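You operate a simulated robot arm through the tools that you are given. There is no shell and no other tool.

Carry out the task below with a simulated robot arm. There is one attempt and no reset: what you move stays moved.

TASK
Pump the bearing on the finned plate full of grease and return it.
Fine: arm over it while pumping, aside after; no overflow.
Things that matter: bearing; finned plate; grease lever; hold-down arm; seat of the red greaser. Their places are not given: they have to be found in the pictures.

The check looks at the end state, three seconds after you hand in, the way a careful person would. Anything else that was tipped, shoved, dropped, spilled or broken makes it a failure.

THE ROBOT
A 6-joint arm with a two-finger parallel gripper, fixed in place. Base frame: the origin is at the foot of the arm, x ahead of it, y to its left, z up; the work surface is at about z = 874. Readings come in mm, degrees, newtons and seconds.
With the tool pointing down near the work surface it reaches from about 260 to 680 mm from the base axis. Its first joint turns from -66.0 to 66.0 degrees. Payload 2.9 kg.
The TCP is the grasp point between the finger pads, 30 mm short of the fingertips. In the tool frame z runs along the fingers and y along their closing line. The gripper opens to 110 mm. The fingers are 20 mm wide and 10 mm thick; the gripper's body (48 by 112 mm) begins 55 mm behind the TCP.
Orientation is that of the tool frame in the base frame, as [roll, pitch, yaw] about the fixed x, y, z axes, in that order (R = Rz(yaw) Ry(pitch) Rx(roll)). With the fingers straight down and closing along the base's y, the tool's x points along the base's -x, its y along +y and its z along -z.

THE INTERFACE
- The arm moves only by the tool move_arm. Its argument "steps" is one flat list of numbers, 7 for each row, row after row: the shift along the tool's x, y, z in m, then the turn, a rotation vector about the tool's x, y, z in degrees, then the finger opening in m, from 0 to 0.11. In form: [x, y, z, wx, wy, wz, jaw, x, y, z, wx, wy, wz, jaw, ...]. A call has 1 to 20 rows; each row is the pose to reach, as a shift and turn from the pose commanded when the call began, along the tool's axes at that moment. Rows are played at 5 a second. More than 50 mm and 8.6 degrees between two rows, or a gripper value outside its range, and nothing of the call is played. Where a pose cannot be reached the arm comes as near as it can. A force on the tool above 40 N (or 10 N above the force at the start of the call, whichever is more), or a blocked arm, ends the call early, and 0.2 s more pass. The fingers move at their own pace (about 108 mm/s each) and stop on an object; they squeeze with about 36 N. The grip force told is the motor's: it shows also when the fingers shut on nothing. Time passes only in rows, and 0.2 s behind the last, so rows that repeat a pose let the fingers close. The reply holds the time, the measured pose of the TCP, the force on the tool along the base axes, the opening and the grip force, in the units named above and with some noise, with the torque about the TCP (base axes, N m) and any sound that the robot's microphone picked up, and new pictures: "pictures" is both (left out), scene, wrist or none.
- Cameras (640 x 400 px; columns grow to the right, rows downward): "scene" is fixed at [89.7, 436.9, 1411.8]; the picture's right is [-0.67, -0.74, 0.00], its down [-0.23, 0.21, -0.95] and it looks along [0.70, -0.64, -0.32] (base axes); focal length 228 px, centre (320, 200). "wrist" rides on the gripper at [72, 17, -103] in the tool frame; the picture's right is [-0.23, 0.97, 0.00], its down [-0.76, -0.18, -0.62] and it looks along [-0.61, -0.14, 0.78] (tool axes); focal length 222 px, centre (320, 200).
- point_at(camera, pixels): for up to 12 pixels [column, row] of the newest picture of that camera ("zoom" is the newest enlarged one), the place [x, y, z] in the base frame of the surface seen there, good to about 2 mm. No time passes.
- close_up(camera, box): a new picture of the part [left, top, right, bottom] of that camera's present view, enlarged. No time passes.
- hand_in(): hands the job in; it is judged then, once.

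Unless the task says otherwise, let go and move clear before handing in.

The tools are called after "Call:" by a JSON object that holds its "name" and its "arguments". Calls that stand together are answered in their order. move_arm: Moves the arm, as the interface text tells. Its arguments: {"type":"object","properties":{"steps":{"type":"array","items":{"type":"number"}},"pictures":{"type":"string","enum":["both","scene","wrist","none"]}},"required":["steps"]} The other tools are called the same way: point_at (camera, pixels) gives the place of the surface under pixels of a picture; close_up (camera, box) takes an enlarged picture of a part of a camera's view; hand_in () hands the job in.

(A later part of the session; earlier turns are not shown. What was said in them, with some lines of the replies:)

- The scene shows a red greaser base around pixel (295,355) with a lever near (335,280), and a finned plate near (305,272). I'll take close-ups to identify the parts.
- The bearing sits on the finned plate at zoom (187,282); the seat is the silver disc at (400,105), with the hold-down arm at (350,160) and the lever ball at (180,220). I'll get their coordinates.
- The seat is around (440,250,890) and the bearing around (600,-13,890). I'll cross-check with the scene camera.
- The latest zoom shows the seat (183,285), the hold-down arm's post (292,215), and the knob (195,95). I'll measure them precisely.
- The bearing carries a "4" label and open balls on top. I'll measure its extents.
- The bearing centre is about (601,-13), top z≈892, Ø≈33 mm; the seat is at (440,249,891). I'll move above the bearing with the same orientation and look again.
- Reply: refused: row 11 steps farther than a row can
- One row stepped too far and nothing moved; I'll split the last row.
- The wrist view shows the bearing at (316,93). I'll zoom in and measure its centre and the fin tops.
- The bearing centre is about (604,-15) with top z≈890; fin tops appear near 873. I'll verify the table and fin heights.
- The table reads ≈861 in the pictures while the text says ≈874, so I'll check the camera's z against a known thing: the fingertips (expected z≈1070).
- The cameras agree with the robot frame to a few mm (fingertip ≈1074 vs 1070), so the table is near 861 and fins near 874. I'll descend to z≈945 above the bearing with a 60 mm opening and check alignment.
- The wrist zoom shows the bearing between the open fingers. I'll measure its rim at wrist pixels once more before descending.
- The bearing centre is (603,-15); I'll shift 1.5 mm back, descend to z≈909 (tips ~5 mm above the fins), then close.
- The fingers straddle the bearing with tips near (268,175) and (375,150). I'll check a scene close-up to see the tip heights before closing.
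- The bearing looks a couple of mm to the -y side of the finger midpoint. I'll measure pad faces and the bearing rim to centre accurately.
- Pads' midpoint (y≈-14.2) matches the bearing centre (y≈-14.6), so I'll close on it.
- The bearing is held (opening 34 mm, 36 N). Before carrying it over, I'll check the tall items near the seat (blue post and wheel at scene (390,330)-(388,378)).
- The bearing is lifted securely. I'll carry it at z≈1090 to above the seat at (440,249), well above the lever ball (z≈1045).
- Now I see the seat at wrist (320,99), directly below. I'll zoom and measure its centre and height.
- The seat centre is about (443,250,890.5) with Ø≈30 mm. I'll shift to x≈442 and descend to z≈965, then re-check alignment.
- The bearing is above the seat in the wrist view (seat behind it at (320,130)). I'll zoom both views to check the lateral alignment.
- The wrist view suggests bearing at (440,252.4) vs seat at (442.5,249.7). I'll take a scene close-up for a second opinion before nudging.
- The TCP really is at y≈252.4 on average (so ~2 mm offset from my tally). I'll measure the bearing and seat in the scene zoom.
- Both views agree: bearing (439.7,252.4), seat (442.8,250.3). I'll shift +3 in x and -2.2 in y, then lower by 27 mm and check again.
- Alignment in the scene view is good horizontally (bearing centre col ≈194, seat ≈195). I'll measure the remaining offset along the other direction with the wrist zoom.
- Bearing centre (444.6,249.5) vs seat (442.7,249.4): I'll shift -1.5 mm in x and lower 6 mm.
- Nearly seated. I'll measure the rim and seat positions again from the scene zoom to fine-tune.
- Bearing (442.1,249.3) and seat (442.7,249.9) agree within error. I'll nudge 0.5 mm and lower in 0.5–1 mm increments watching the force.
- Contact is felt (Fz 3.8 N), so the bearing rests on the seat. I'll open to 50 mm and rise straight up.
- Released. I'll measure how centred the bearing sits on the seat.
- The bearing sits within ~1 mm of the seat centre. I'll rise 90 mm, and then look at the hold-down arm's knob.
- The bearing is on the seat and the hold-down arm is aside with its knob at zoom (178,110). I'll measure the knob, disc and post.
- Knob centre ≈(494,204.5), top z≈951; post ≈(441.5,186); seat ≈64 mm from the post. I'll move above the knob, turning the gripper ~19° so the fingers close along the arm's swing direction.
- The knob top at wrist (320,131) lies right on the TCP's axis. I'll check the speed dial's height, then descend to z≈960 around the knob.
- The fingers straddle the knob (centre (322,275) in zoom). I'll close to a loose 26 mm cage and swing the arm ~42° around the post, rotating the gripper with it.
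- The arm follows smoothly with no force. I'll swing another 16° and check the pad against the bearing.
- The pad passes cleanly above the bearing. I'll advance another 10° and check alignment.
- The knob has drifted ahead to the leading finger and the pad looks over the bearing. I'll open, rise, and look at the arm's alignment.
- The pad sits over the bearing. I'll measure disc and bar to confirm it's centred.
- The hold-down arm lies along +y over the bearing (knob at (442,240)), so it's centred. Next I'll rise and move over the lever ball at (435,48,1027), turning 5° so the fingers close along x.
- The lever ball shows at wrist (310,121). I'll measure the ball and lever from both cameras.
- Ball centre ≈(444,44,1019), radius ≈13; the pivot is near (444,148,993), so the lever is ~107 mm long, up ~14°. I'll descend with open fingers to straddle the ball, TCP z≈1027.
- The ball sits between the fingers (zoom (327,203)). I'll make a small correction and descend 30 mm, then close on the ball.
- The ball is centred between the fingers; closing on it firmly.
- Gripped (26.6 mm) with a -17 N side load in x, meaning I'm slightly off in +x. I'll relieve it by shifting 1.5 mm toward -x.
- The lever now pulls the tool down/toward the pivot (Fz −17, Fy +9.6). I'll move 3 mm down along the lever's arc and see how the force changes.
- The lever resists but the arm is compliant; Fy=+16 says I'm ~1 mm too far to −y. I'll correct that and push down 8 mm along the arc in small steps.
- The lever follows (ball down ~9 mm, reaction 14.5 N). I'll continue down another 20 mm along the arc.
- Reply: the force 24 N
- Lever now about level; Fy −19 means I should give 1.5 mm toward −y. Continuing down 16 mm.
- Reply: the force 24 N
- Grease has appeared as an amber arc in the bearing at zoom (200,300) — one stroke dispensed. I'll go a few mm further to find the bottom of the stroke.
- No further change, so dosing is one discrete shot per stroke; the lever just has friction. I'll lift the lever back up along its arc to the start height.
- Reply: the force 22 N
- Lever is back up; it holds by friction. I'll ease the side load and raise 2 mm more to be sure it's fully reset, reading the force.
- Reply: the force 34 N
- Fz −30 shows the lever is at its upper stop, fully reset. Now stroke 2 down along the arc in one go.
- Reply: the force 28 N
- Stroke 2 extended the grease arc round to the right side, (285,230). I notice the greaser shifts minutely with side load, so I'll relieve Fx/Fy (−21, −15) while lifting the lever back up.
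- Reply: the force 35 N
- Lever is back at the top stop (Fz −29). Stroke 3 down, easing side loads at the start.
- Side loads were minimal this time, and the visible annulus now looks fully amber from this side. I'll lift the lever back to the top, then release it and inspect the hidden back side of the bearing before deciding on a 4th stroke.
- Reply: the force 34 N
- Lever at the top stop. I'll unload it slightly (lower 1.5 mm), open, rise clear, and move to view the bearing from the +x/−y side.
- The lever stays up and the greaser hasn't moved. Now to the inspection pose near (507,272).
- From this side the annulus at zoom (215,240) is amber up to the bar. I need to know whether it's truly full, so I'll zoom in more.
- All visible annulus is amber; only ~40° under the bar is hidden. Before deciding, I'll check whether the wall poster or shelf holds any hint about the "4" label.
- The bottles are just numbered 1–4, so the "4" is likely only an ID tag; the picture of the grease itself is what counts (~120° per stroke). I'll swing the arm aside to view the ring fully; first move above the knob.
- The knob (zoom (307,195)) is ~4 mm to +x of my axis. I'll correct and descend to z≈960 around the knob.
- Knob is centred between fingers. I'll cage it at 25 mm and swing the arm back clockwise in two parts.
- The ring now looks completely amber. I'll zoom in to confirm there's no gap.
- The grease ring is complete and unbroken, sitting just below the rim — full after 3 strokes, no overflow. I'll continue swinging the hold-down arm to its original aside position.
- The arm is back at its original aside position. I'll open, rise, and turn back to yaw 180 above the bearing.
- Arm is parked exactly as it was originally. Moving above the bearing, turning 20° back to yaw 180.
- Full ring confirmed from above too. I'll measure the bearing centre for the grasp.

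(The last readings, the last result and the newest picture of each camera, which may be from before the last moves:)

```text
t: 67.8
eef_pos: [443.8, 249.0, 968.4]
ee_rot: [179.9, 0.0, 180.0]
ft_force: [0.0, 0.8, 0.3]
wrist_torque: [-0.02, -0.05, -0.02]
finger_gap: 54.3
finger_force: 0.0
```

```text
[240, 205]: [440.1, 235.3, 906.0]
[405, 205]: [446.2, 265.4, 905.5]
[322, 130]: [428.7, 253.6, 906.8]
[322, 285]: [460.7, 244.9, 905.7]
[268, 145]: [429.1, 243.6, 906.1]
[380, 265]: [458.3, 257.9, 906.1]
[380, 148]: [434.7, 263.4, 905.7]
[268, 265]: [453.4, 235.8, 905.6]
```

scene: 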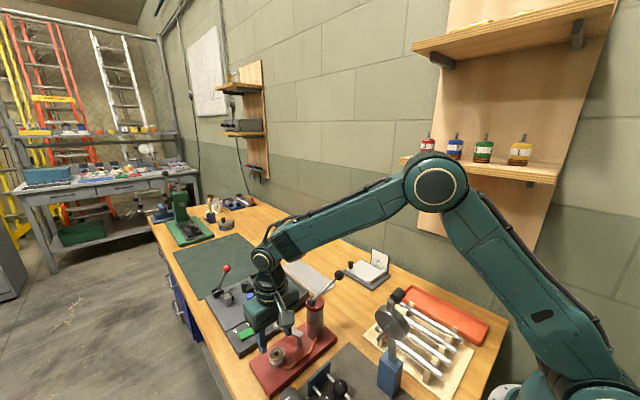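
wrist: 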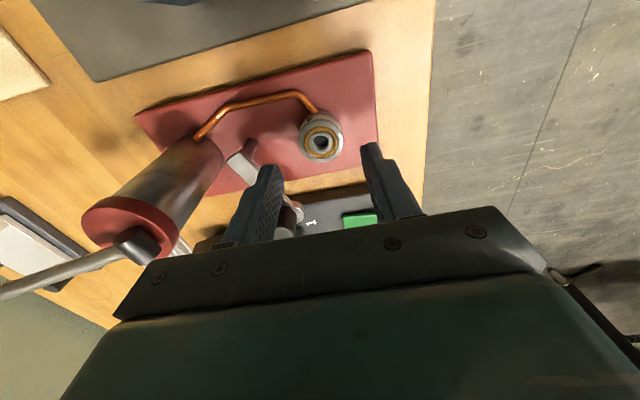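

Bearing centre (443.9,250.0) vs TCP (444.3,248.7). I'll shift 1.2 mm in y, descend 42 mm to the same grip height, and check.

Call:
{"name": "move_arm", "arguments": {"steps": [0.0003, 0.0012, 0.012, 0, 0, 0, 0.054, 0.0003, 0.0012, 0.025, 0, 0, 0, 0.054, 0.0003, 0.0012, 0.035, 0, 0, 0, 0.054, 0.0003, 0.0012, 0.042, 0, 0, 0, 0.054, 0.0003, 0.0012, 0.042, 0, 0, 0, 0.054]}}

Call:
{"name": "close_up", "arguments": {"camera": "wrist", "box": [240, 100, 400, 200]}}

Call:
{"name": "close_up", "arguments": {"camera": "scene", "box": [270, 335, 310, 375]}}

```text
t: 69.0
eef_pos: [442.7, 248.8, 926.2]
ee_rot: [-179.9, 0.1, -179.9]
ft_force: [0.6, 0.1, -0.5]
wrist_torque: [-0.06, 0.01, -0.01]
finger_gap: 54.0
finger_force: 0.0
```

scene: 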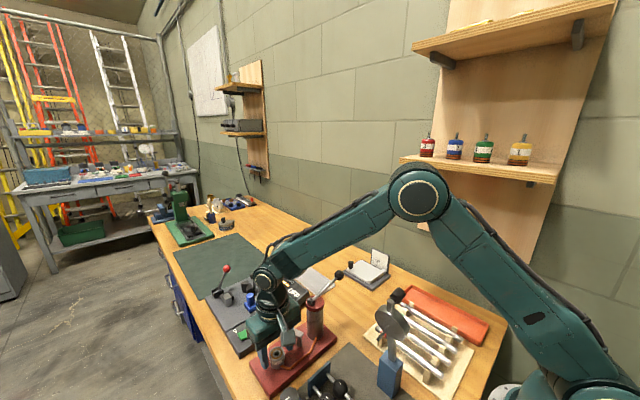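
wrist: 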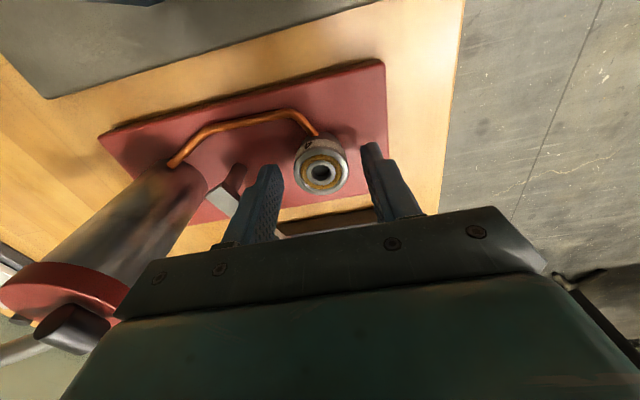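

```text
4.00 times, centred on (320, 150) of wrist
```

zoom: 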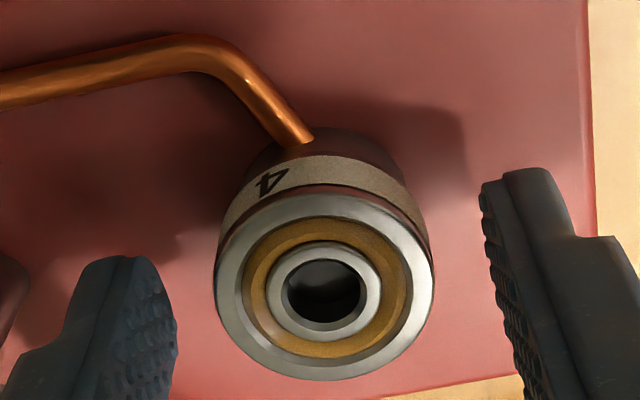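

```text
10.00 times, centred on (290, 355) of scene
```

zoom: 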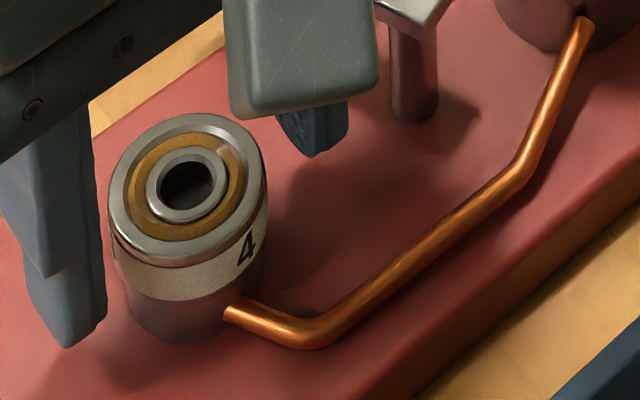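

Compared with my earlier grip view, the bearing is ~3 mm further in +x and ~1.3 mm in +y relative to the fingers. I'll shift accordingly, then close.

Call:
{"name": "move_arm", "arguments": {"steps": [-0.003, 0.0012, 0, 0, 0, 0, 0.054, -0.003, 0.0012, 0, 0, 0, 0, 0.046, -0.003, 0.0012, 0, 0, 0, 0, 0.04, -0.003, 0.0012, 0, 0, 0, 0, 0.034, -0.003, 0.0012, 0, 0, 0, 0, 0.02, -0.003, 0.0012, 0, 0, 0, 0, 0.02, -0.003, 0.0012, 0, 0, 0, 0, 0.02]}}

Call:
{"name": "close_up", "arguments": {"camera": "wrist", "box": [240, 100, 400, 200]}}

```text
t: 70.6
eef_pos: [446.5, 251.2, 925.4]
ee_rot: [179.9, 0.2, -180.0]
ft_force: [0.4, -0.1, -0.7]
wrist_torque: [-0.01, 0.0, 0.01]
finger_gap: 34.4
finger_force: 36.0
```

scene: 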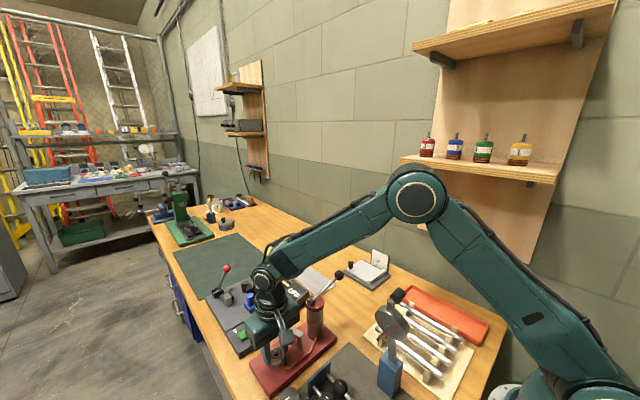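
wrist: 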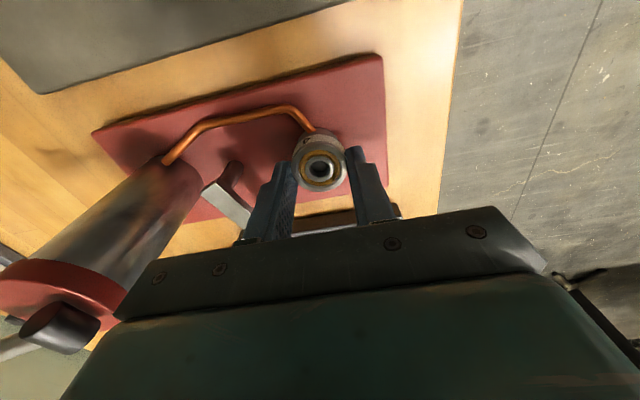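

```text
4.00 times, centred on (320, 150) of wrist
```

zoom: 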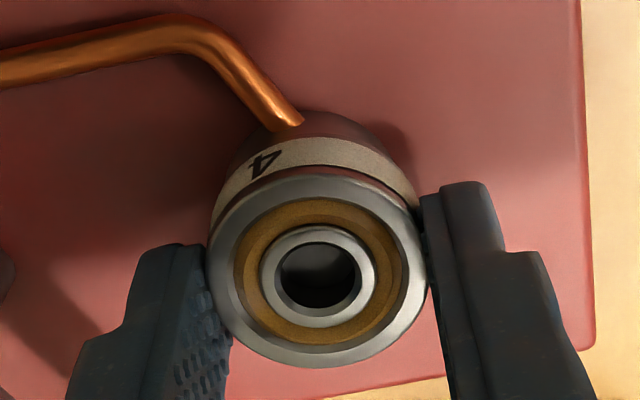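

Bearing gripped (34.4 mm, 36 N) as before. I'll lift straight up 165 mm.

Call:
{"name": "move_arm", "arguments": {"steps": [0, 0, -0.005, 0, 0, 0, 0.02, 0, 0, -0.015, 0, 0, 0, 0.02, 0, 0, -0.04, 0, 0, 0, 0.02, 0, 0, -0.075, 0, 0, 0, 0.02, 0, 0, -0.11, 0, 0, 0, 0.02, 0, 0, -0.145, 0, 0, 0, 0.02, 0, 0, -0.168, 0, 0, 0, 0.02, 0, 0, -0.168, 0, 0, 0, 0.02]}}

Call:
{"name": "close_up", "arguments": {"camera": "scene", "box": [250, 300, 330, 380]}}

```text
t: 72.4
eef_pos: [445.2, 253.1, 1091.5]
ee_rot: [180.0, 0.2, 179.9]
ft_force: [-0.8, -0.3, 0.0]
wrist_torque: [0.0, -0.02, -0.01]
finger_gap: 34.2
finger_force: 36.1
```

scene: 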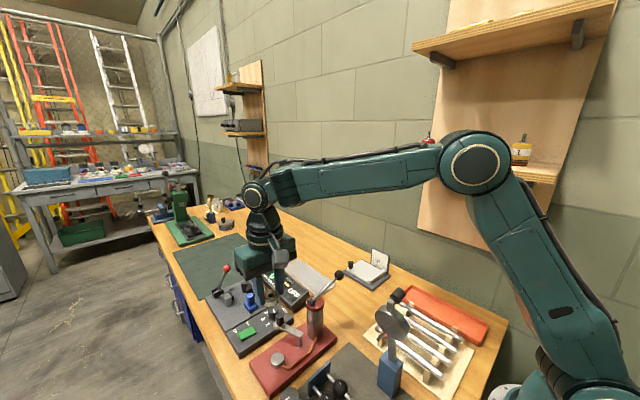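
wrist: 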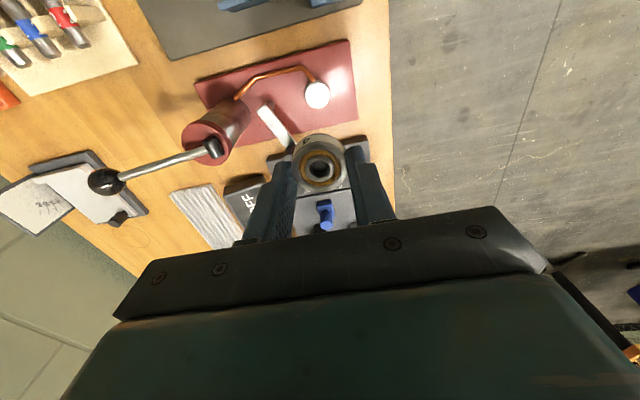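

```text
5.00 times, centred on (290, 340) of scene
```

zoom: 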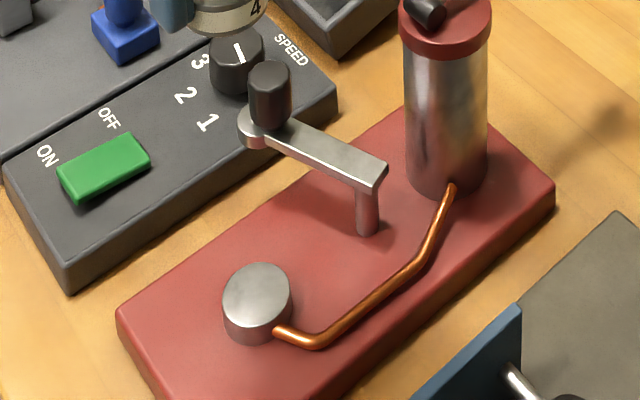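

The seat is clean with no spill. I'll carry the bearing back to above its place on the finned plate.

Call:
{"name": "move_arm", "arguments": {"steps": [-0.012, -0.02, -0.005, 0, 0, 0, 0.02, -0.033, -0.055, -0.005, 0, 0, 0, 0.02, -0.055, -0.091, -0.005, 0, 0, 0, 0.02, -0.077, -0.127, -0.005, 0, 0, 0, 0.02, -0.099, -0.164, -0.005, 0, 0, 0, 0.02, -0.121, -0.2, -0.005, 0, 0, 0, 0.02, -0.14, -0.232, -0.005, 0, 0, 0, 0.02, -0.153, -0.255, 0, 0, 0, 0, 0.02, -0.159, -0.2645, 0.01, 0, 0, 0, 0.02, -0.159, -0.2645, 0.05, 0, 0, 0, 0.02, -0.159, -0.2645, 0.09, 0, 0, 0, 0.02, -0.159, -0.2645, 0.13, 0, 0, 0, 0.02, -0.159, -0.2645, 0.148, 0, 0, 0, 0.02, -0.159, -0.2645, 0.148, 0, 0, 0, 0.02]}}

Call:
{"name": "close_up", "arguments": {"camera": "wrist", "box": [240, 100, 400, 200]}}

Call:
{"name": "close_up", "arguments": {"camera": "scene", "box": [290, 250, 340, 300]}}

```text
t: 75.4
eef_pos: [604.5, -12.0, 945.4]
ee_rot: [180.0, 0.1, 179.9]
ft_force: [-0.8, -0.3, -0.6]
wrist_torque: [-0.01, 0.02, -0.04]
finger_gap: 34.2
finger_force: 36.1
```

scene: 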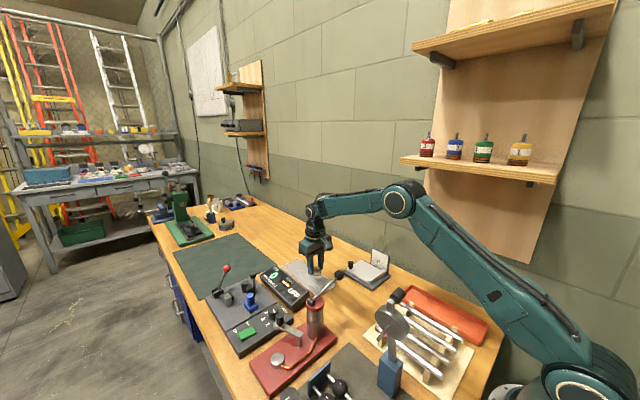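
wrist: 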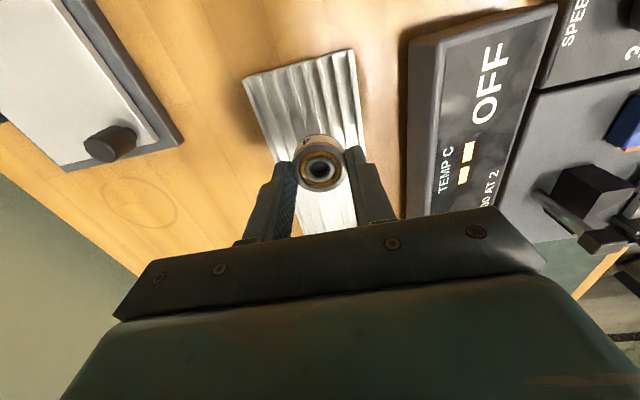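

```text
4.00 times, centred on (320, 150) of wrist
```

zoom: 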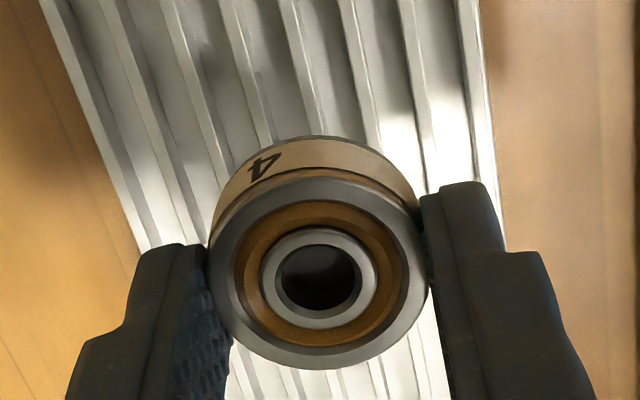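

```text
8.00 times, centred on (315, 275) of scene
```

zoom: 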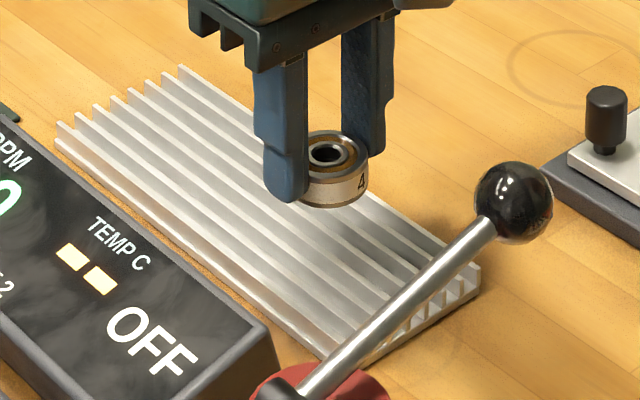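

I'll measure the held bearing against its original spot (603,-15).

Call:
{"name": "point_at", "arguments": {"camera": "wrist", "pixels": [[294, 167.5], [346, 167.5], [320, 146.5], [320, 190.5], [302.5, 151], [337, 184], [337, 151], [302.5, 184]]}}

Call:
{"name": "move_arm", "arguments": {"steps": [0, 0, 0, 0, 0, 0, 0.02], "pictures": "none"}}

Call:
{"name": "move_arm", "arguments": {"steps": [0, 0, 0, 0, 0, 0, 0.02], "pictures": "none"}}

```text
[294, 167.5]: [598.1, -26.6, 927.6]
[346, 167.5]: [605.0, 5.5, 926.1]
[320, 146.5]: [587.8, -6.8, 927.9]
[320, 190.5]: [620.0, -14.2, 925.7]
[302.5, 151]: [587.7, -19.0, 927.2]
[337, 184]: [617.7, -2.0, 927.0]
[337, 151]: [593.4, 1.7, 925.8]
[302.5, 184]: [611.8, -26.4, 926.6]
```

```text
t: 75.8
eef_pos: [602.7, -11.8, 945.0]
ee_rot: [180.0, 0.1, 180.0]
ft_force: [-0.7, 0.4, -0.3]
wrist_torque: [-0.02, -0.04, -0.02]
finger_gap: 34.4
finger_force: 36.1
```

```text
t: 76.2
eef_pos: [603.9, -11.9, 945.5]
ee_rot: [179.9, 0.2, -180.0]
ft_force: [-0.8, -0.7, -0.2]
wrist_torque: [0.01, 0.05, -0.01]
finger_gap: 34.4
finger_force: 36.0
```

The bearing is at about (602.7,-11); I'll shift −2.5 mm in y and +0.5 in x, lower 33 mm, then check.

Call:
{"name": "move_arm", "arguments": {"steps": [-0.0005, -0.0025, 0.006, 0, 0, 0, 0.02, -0.0005, -0.0025, 0.015, 0, 0, 0, 0.02, -0.0005, -0.0025, 0.024, 0, 0, 0, 0.02, -0.0005, -0.0025, 0.03, 0, 0, 0, 0.02, -0.0005, -0.0025, 0.033, 0, 0, 0, 0.02, -0.0005, -0.0025, 0.033, 0, 0, 0, 0.02]}}

Call:
{"name": "close_up", "arguments": {"camera": "scene", "box": [300, 265, 330, 290]}}

Call:
{"name": "close_up", "arguments": {"camera": "wrist", "box": [240, 100, 400, 200]}}

```text
t: 77.6
eef_pos: [604.9, -15.3, 913.5]
ee_rot: [180.0, 0.0, 179.9]
ft_force: [-0.2, 0.2, -0.1]
wrist_torque: [-0.02, 0.01, -0.01]
finger_gap: 33.8
finger_force: 36.0
```

scene: 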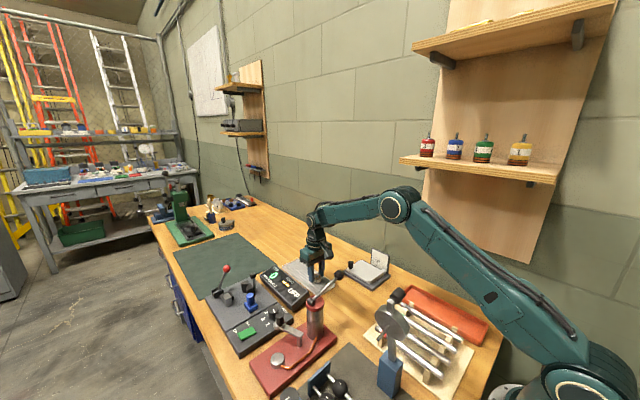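
wrist: 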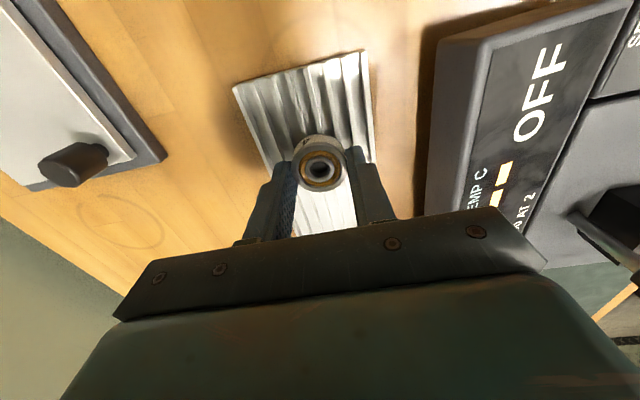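

```text
16.00 times, centred on (315, 278) of scene
```

zoom: 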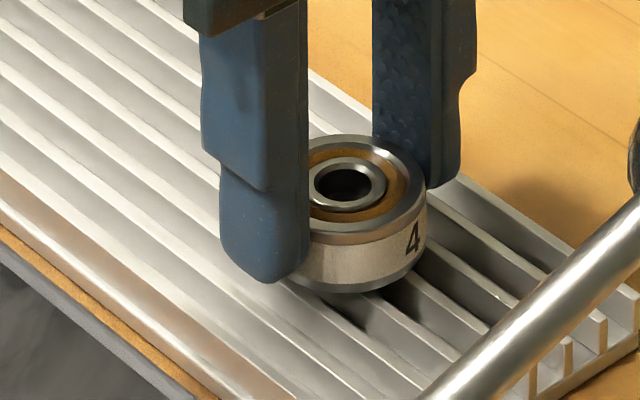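

```text
4.00 times, centred on (320, 150) of wrist
```

zoom: 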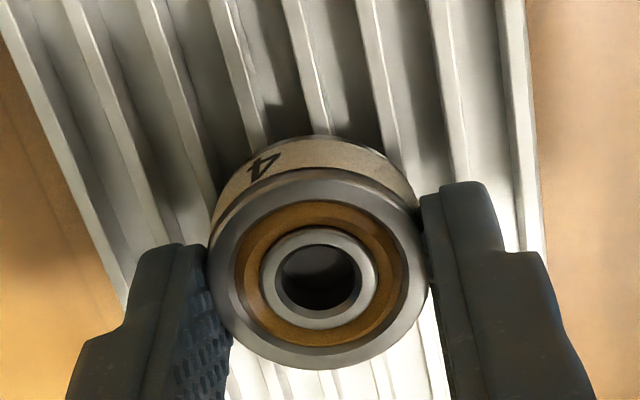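

Location matches the original (right rim at zoom col 426 vs 429). Now lowering gently to contact.

Call:
{"name": "move_arm", "arguments": {"steps": [0, 0, 0.001, 0, 0, 0, 0.02, 0, 0, 0.002, 0, 0, 0, 0.02, 0, 0, 0.0025, 0, 0, 0, 0.02, 0, 0, 0.0025, 0, 0, 0, 0.02], "pictures": "none"}}

Call:
{"name": "move_arm", "arguments": {"steps": [0, 0, 0.0005, 0, 0, 0, 0.02, 0, 0, 0.0005, 0, 0, 0, 0.02], "pictures": "none"}}

```text
t: 78.6
eef_pos: [604.5, -16.3, 910.8]
ee_rot: [180.0, 0.1, -179.9]
ft_force: [0.5, 0.5, -0.8]
wrist_torque: [0.02, 0.04, 0.01]
finger_gap: 34.2
finger_force: 35.2
```

```text
t: 79.2
eef_pos: [604.3, -16.2, 911.7]
ee_rot: [180.0, -0.1, -180.0]
ft_force: [-0.2, -0.1, -1.3]
wrist_torque: [-0.04, -0.03, -0.01]
finger_gap: 34.5
finger_force: 36.0
```

Call:
{"name": "move_arm", "arguments": {"steps": [0, 0, 0.0005, 0, 0, 0, 0.02, 0, 0, 0.0005, 0, 0, 0, 0.02], "pictures": "none"}}

Call:
{"name": "move_arm", "arguments": {"steps": [0, 0, 0.0005, 0, 0, 0, 0.02, 0, 0, 0.0005, 0, 0, 0, 0.02], "pictures": "none"}}

```text
t: 79.8
eef_pos: [604.3, -15.9, 909.4]
ee_rot: [-180.0, -0.1, -179.9]
ft_force: [0.6, 0.5, 0.1]
wrist_torque: [-0.01, -0.01, -0.01]
finger_gap: 34.6
finger_force: 36.3
```

```text
t: 80.4
eef_pos: [605.8, -16.6, 909.3]
ee_rot: [180.0, 0.1, 180.0]
ft_force: [0.4, 0.3, -1.1]
wrist_torque: [0.01, 0.01, 0.01]
finger_gap: 34.5
finger_force: 36.0
```

No contact yet at z≈909.4; continuing in half-mm steps.

Call:
{"name": "move_arm", "arguments": {"steps": [0, 0, 0.0005, 0, 0, 0, 0.02, 0, 0, 0.0005, 0, 0, 0, 0.02], "pictures": "none"}}

Call:
{"name": "close_up", "arguments": {"camera": "scene", "box": [300, 265, 330, 290]}}

```text
t: 81.0
eef_pos: [606.4, -15.7, 908.4]
ee_rot: [179.9, 0.1, -180.0]
ft_force: [-1.5, -0.7, 7.0]
wrist_torque: [-0.02, -0.05, -0.04]
finger_gap: 34.5
finger_force: 36.1
```

```text
16.00 times, centred on (315, 278) of scene
```

zoom: 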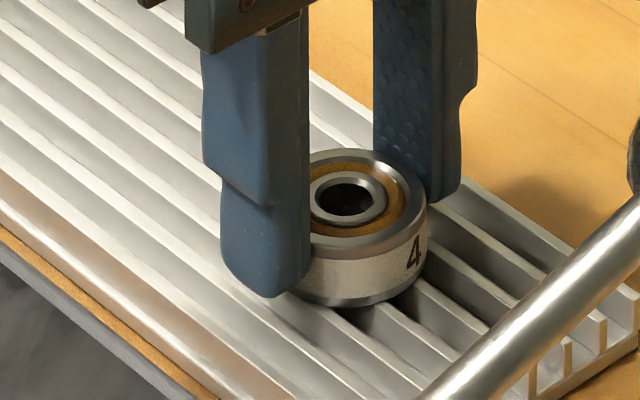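

Contact felt (Fz 7 N); the bearing sits on the fins. Releasing gently, then rising.

Call:
{"name": "move_arm", "arguments": {"steps": [0, 0, -0.0004, 0, 0, 0, 0.02, 0, 0, -0.0004, 0, 0, 0, 0.034, 0, 0, -0.0004, 0, 0, 0, 0.038, 0, 0, -0.0004, 0, 0, 0, 0.046, 0, 0, -0.0004, 0, 0, 0, 0.056, 0, 0, -0.0004, 0, 0, 0, 0.056]}}

Call:
{"name": "close_up", "arguments": {"camera": "scene", "box": [300, 265, 330, 290]}}

```text
t: 82.4
eef_pos: [605.3, -15.9, 908.7]
ee_rot: [-179.9, 0.1, 180.0]
ft_force: [0.3, 0.9, -0.3]
wrist_torque: [-0.01, 0.0, 0.01]
finger_gap: 56.0
finger_force: 0.0
```

scene: 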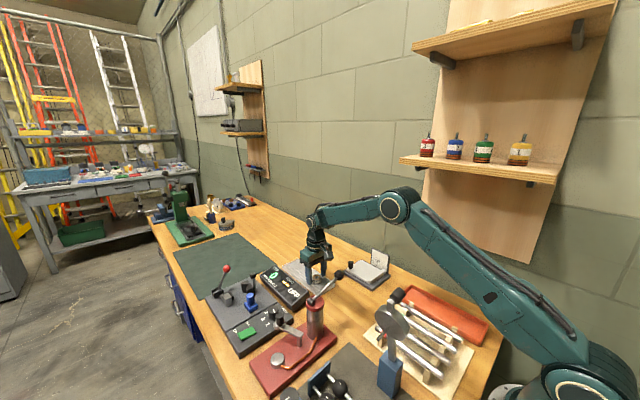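
wrist: 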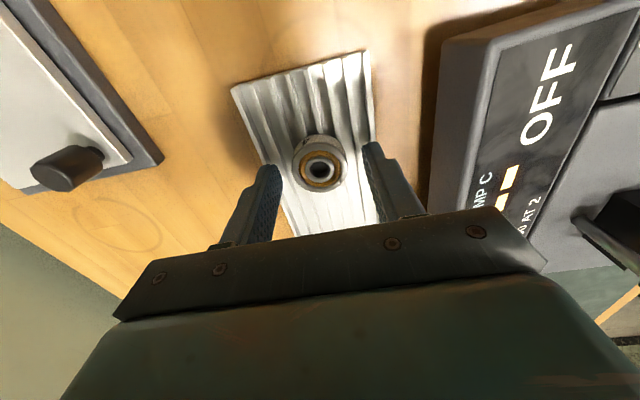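

```text
16.00 times, centred on (315, 278) of scene
```

zoom: 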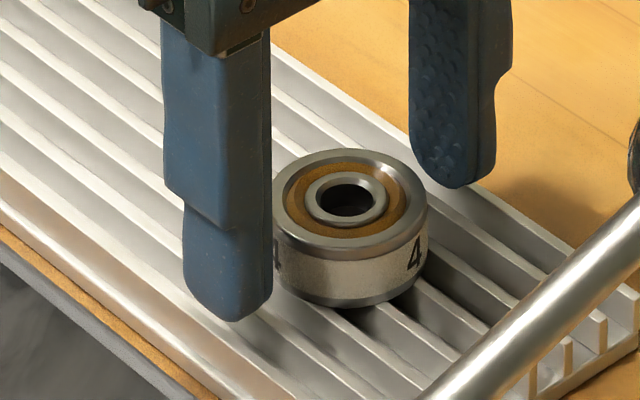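

The bearing rests flat on the finned plate, full ring visible. I'll rise straight up and clear away, then inspect everything.

Call:
{"name": "move_arm", "arguments": {"steps": [0, 0, -0.01, 0, 0, 0, 0.056, 0, 0, -0.03, 0, 0, 0, 0.056, 0, 0, -0.07, 0, 0, 0, 0.06, 0, 0, -0.11, 0, 0, 0, 0.07, 0, 0, -0.15, 0, 0, 0, 0.08, 0, 0, -0.19, 0, 0, 0, 0.08, 0, 0, -0.23, 0, 0, 0, 0.08, 0.03, 0.01, -0.26, 0, 0, 0, 0.08, 0.07, 0.02, -0.28, 0, 0, 0, 0.08, 0.11, 0.03, -0.3, 0, 0, 0, 0.08, 0.14, 0.04, -0.32, 0, 0, 0, 0.08, 0.14, 0.04, -0.32, 0, 0, 0, 0.08]}}

Call:
{"name": "close_up", "arguments": {"camera": "scene", "box": [230, 240, 390, 400]}}

Call:
{"name": "close_up", "arguments": {"camera": "scene", "box": [305, 270, 329, 288]}}

```text
t: 85.0
eef_pos: [469.9, 23.4, 1230.2]
ee_rot: [180.0, 0.1, -180.0]
ft_force: [0.0, 1.1, 0.4]
wrist_torque: [0.01, 0.0, 0.04]
finger_gap: 79.8
finger_force: 0.0
```

scene: 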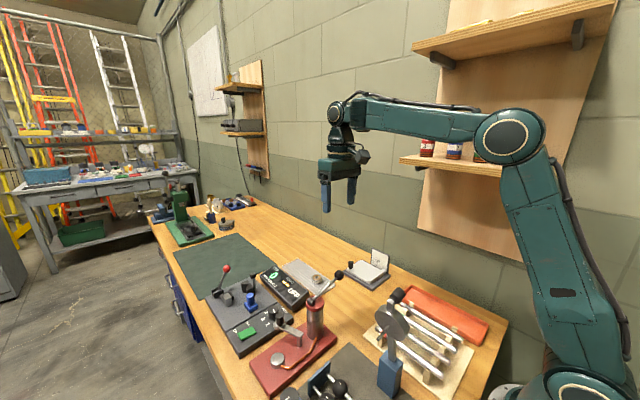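
wrist: 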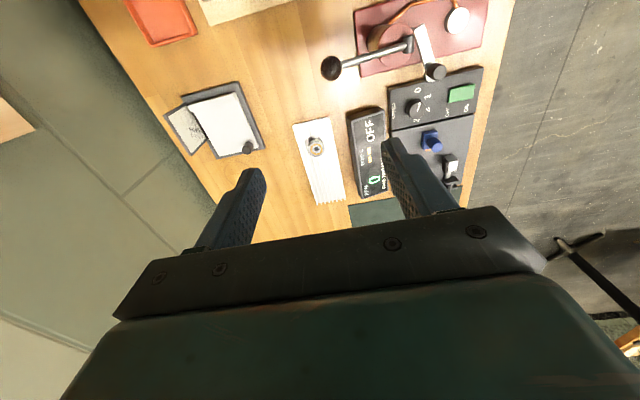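

```text
2.50 times, centred on (310, 320) of scene
```

zoom: 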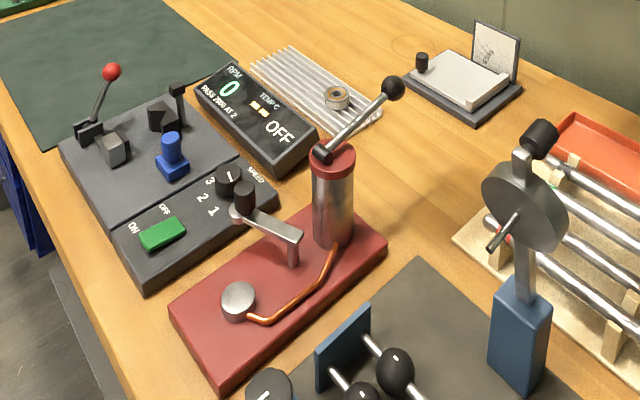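

```text
16.00 times, centred on (317, 279) of scene
```

zoom: 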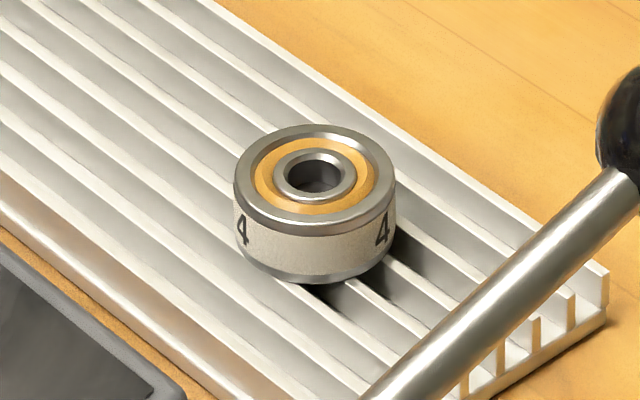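

The final pictures show the bearing back at its original spot at zoom (315,195) with an unbroken grease ring and no overflow. The hold-down arm is aside, the lever is up, the seat is clean and nothing else has moved, so I'm handing in.

Call:
{"name": "hand_in", "arguments": {}}

```text
The job is handed in.
```

The bearing is full of grease and back in its original spot on the finned plate, and I've handed the job in.

- **Filling:** It took three lever strokes with the hold-down arm over the bearing. I then swung the arm aside to look. The grease ring was unbroken all the way round and just below the rim, so I stopped there. There was no overflow.
- **The "4" label:** I treated the "4" on the bearing as an ID tag rather than a stroke count. Each stroke filled about a third of the ring, and the bottles on the shelf carry the same kind of numbers.
- **End state:** The hold-down arm is parked aside where it started, the lever is up, and the seat is clean. In the final pictures nothing else on the bench had moved, and the gripper is open and clear.
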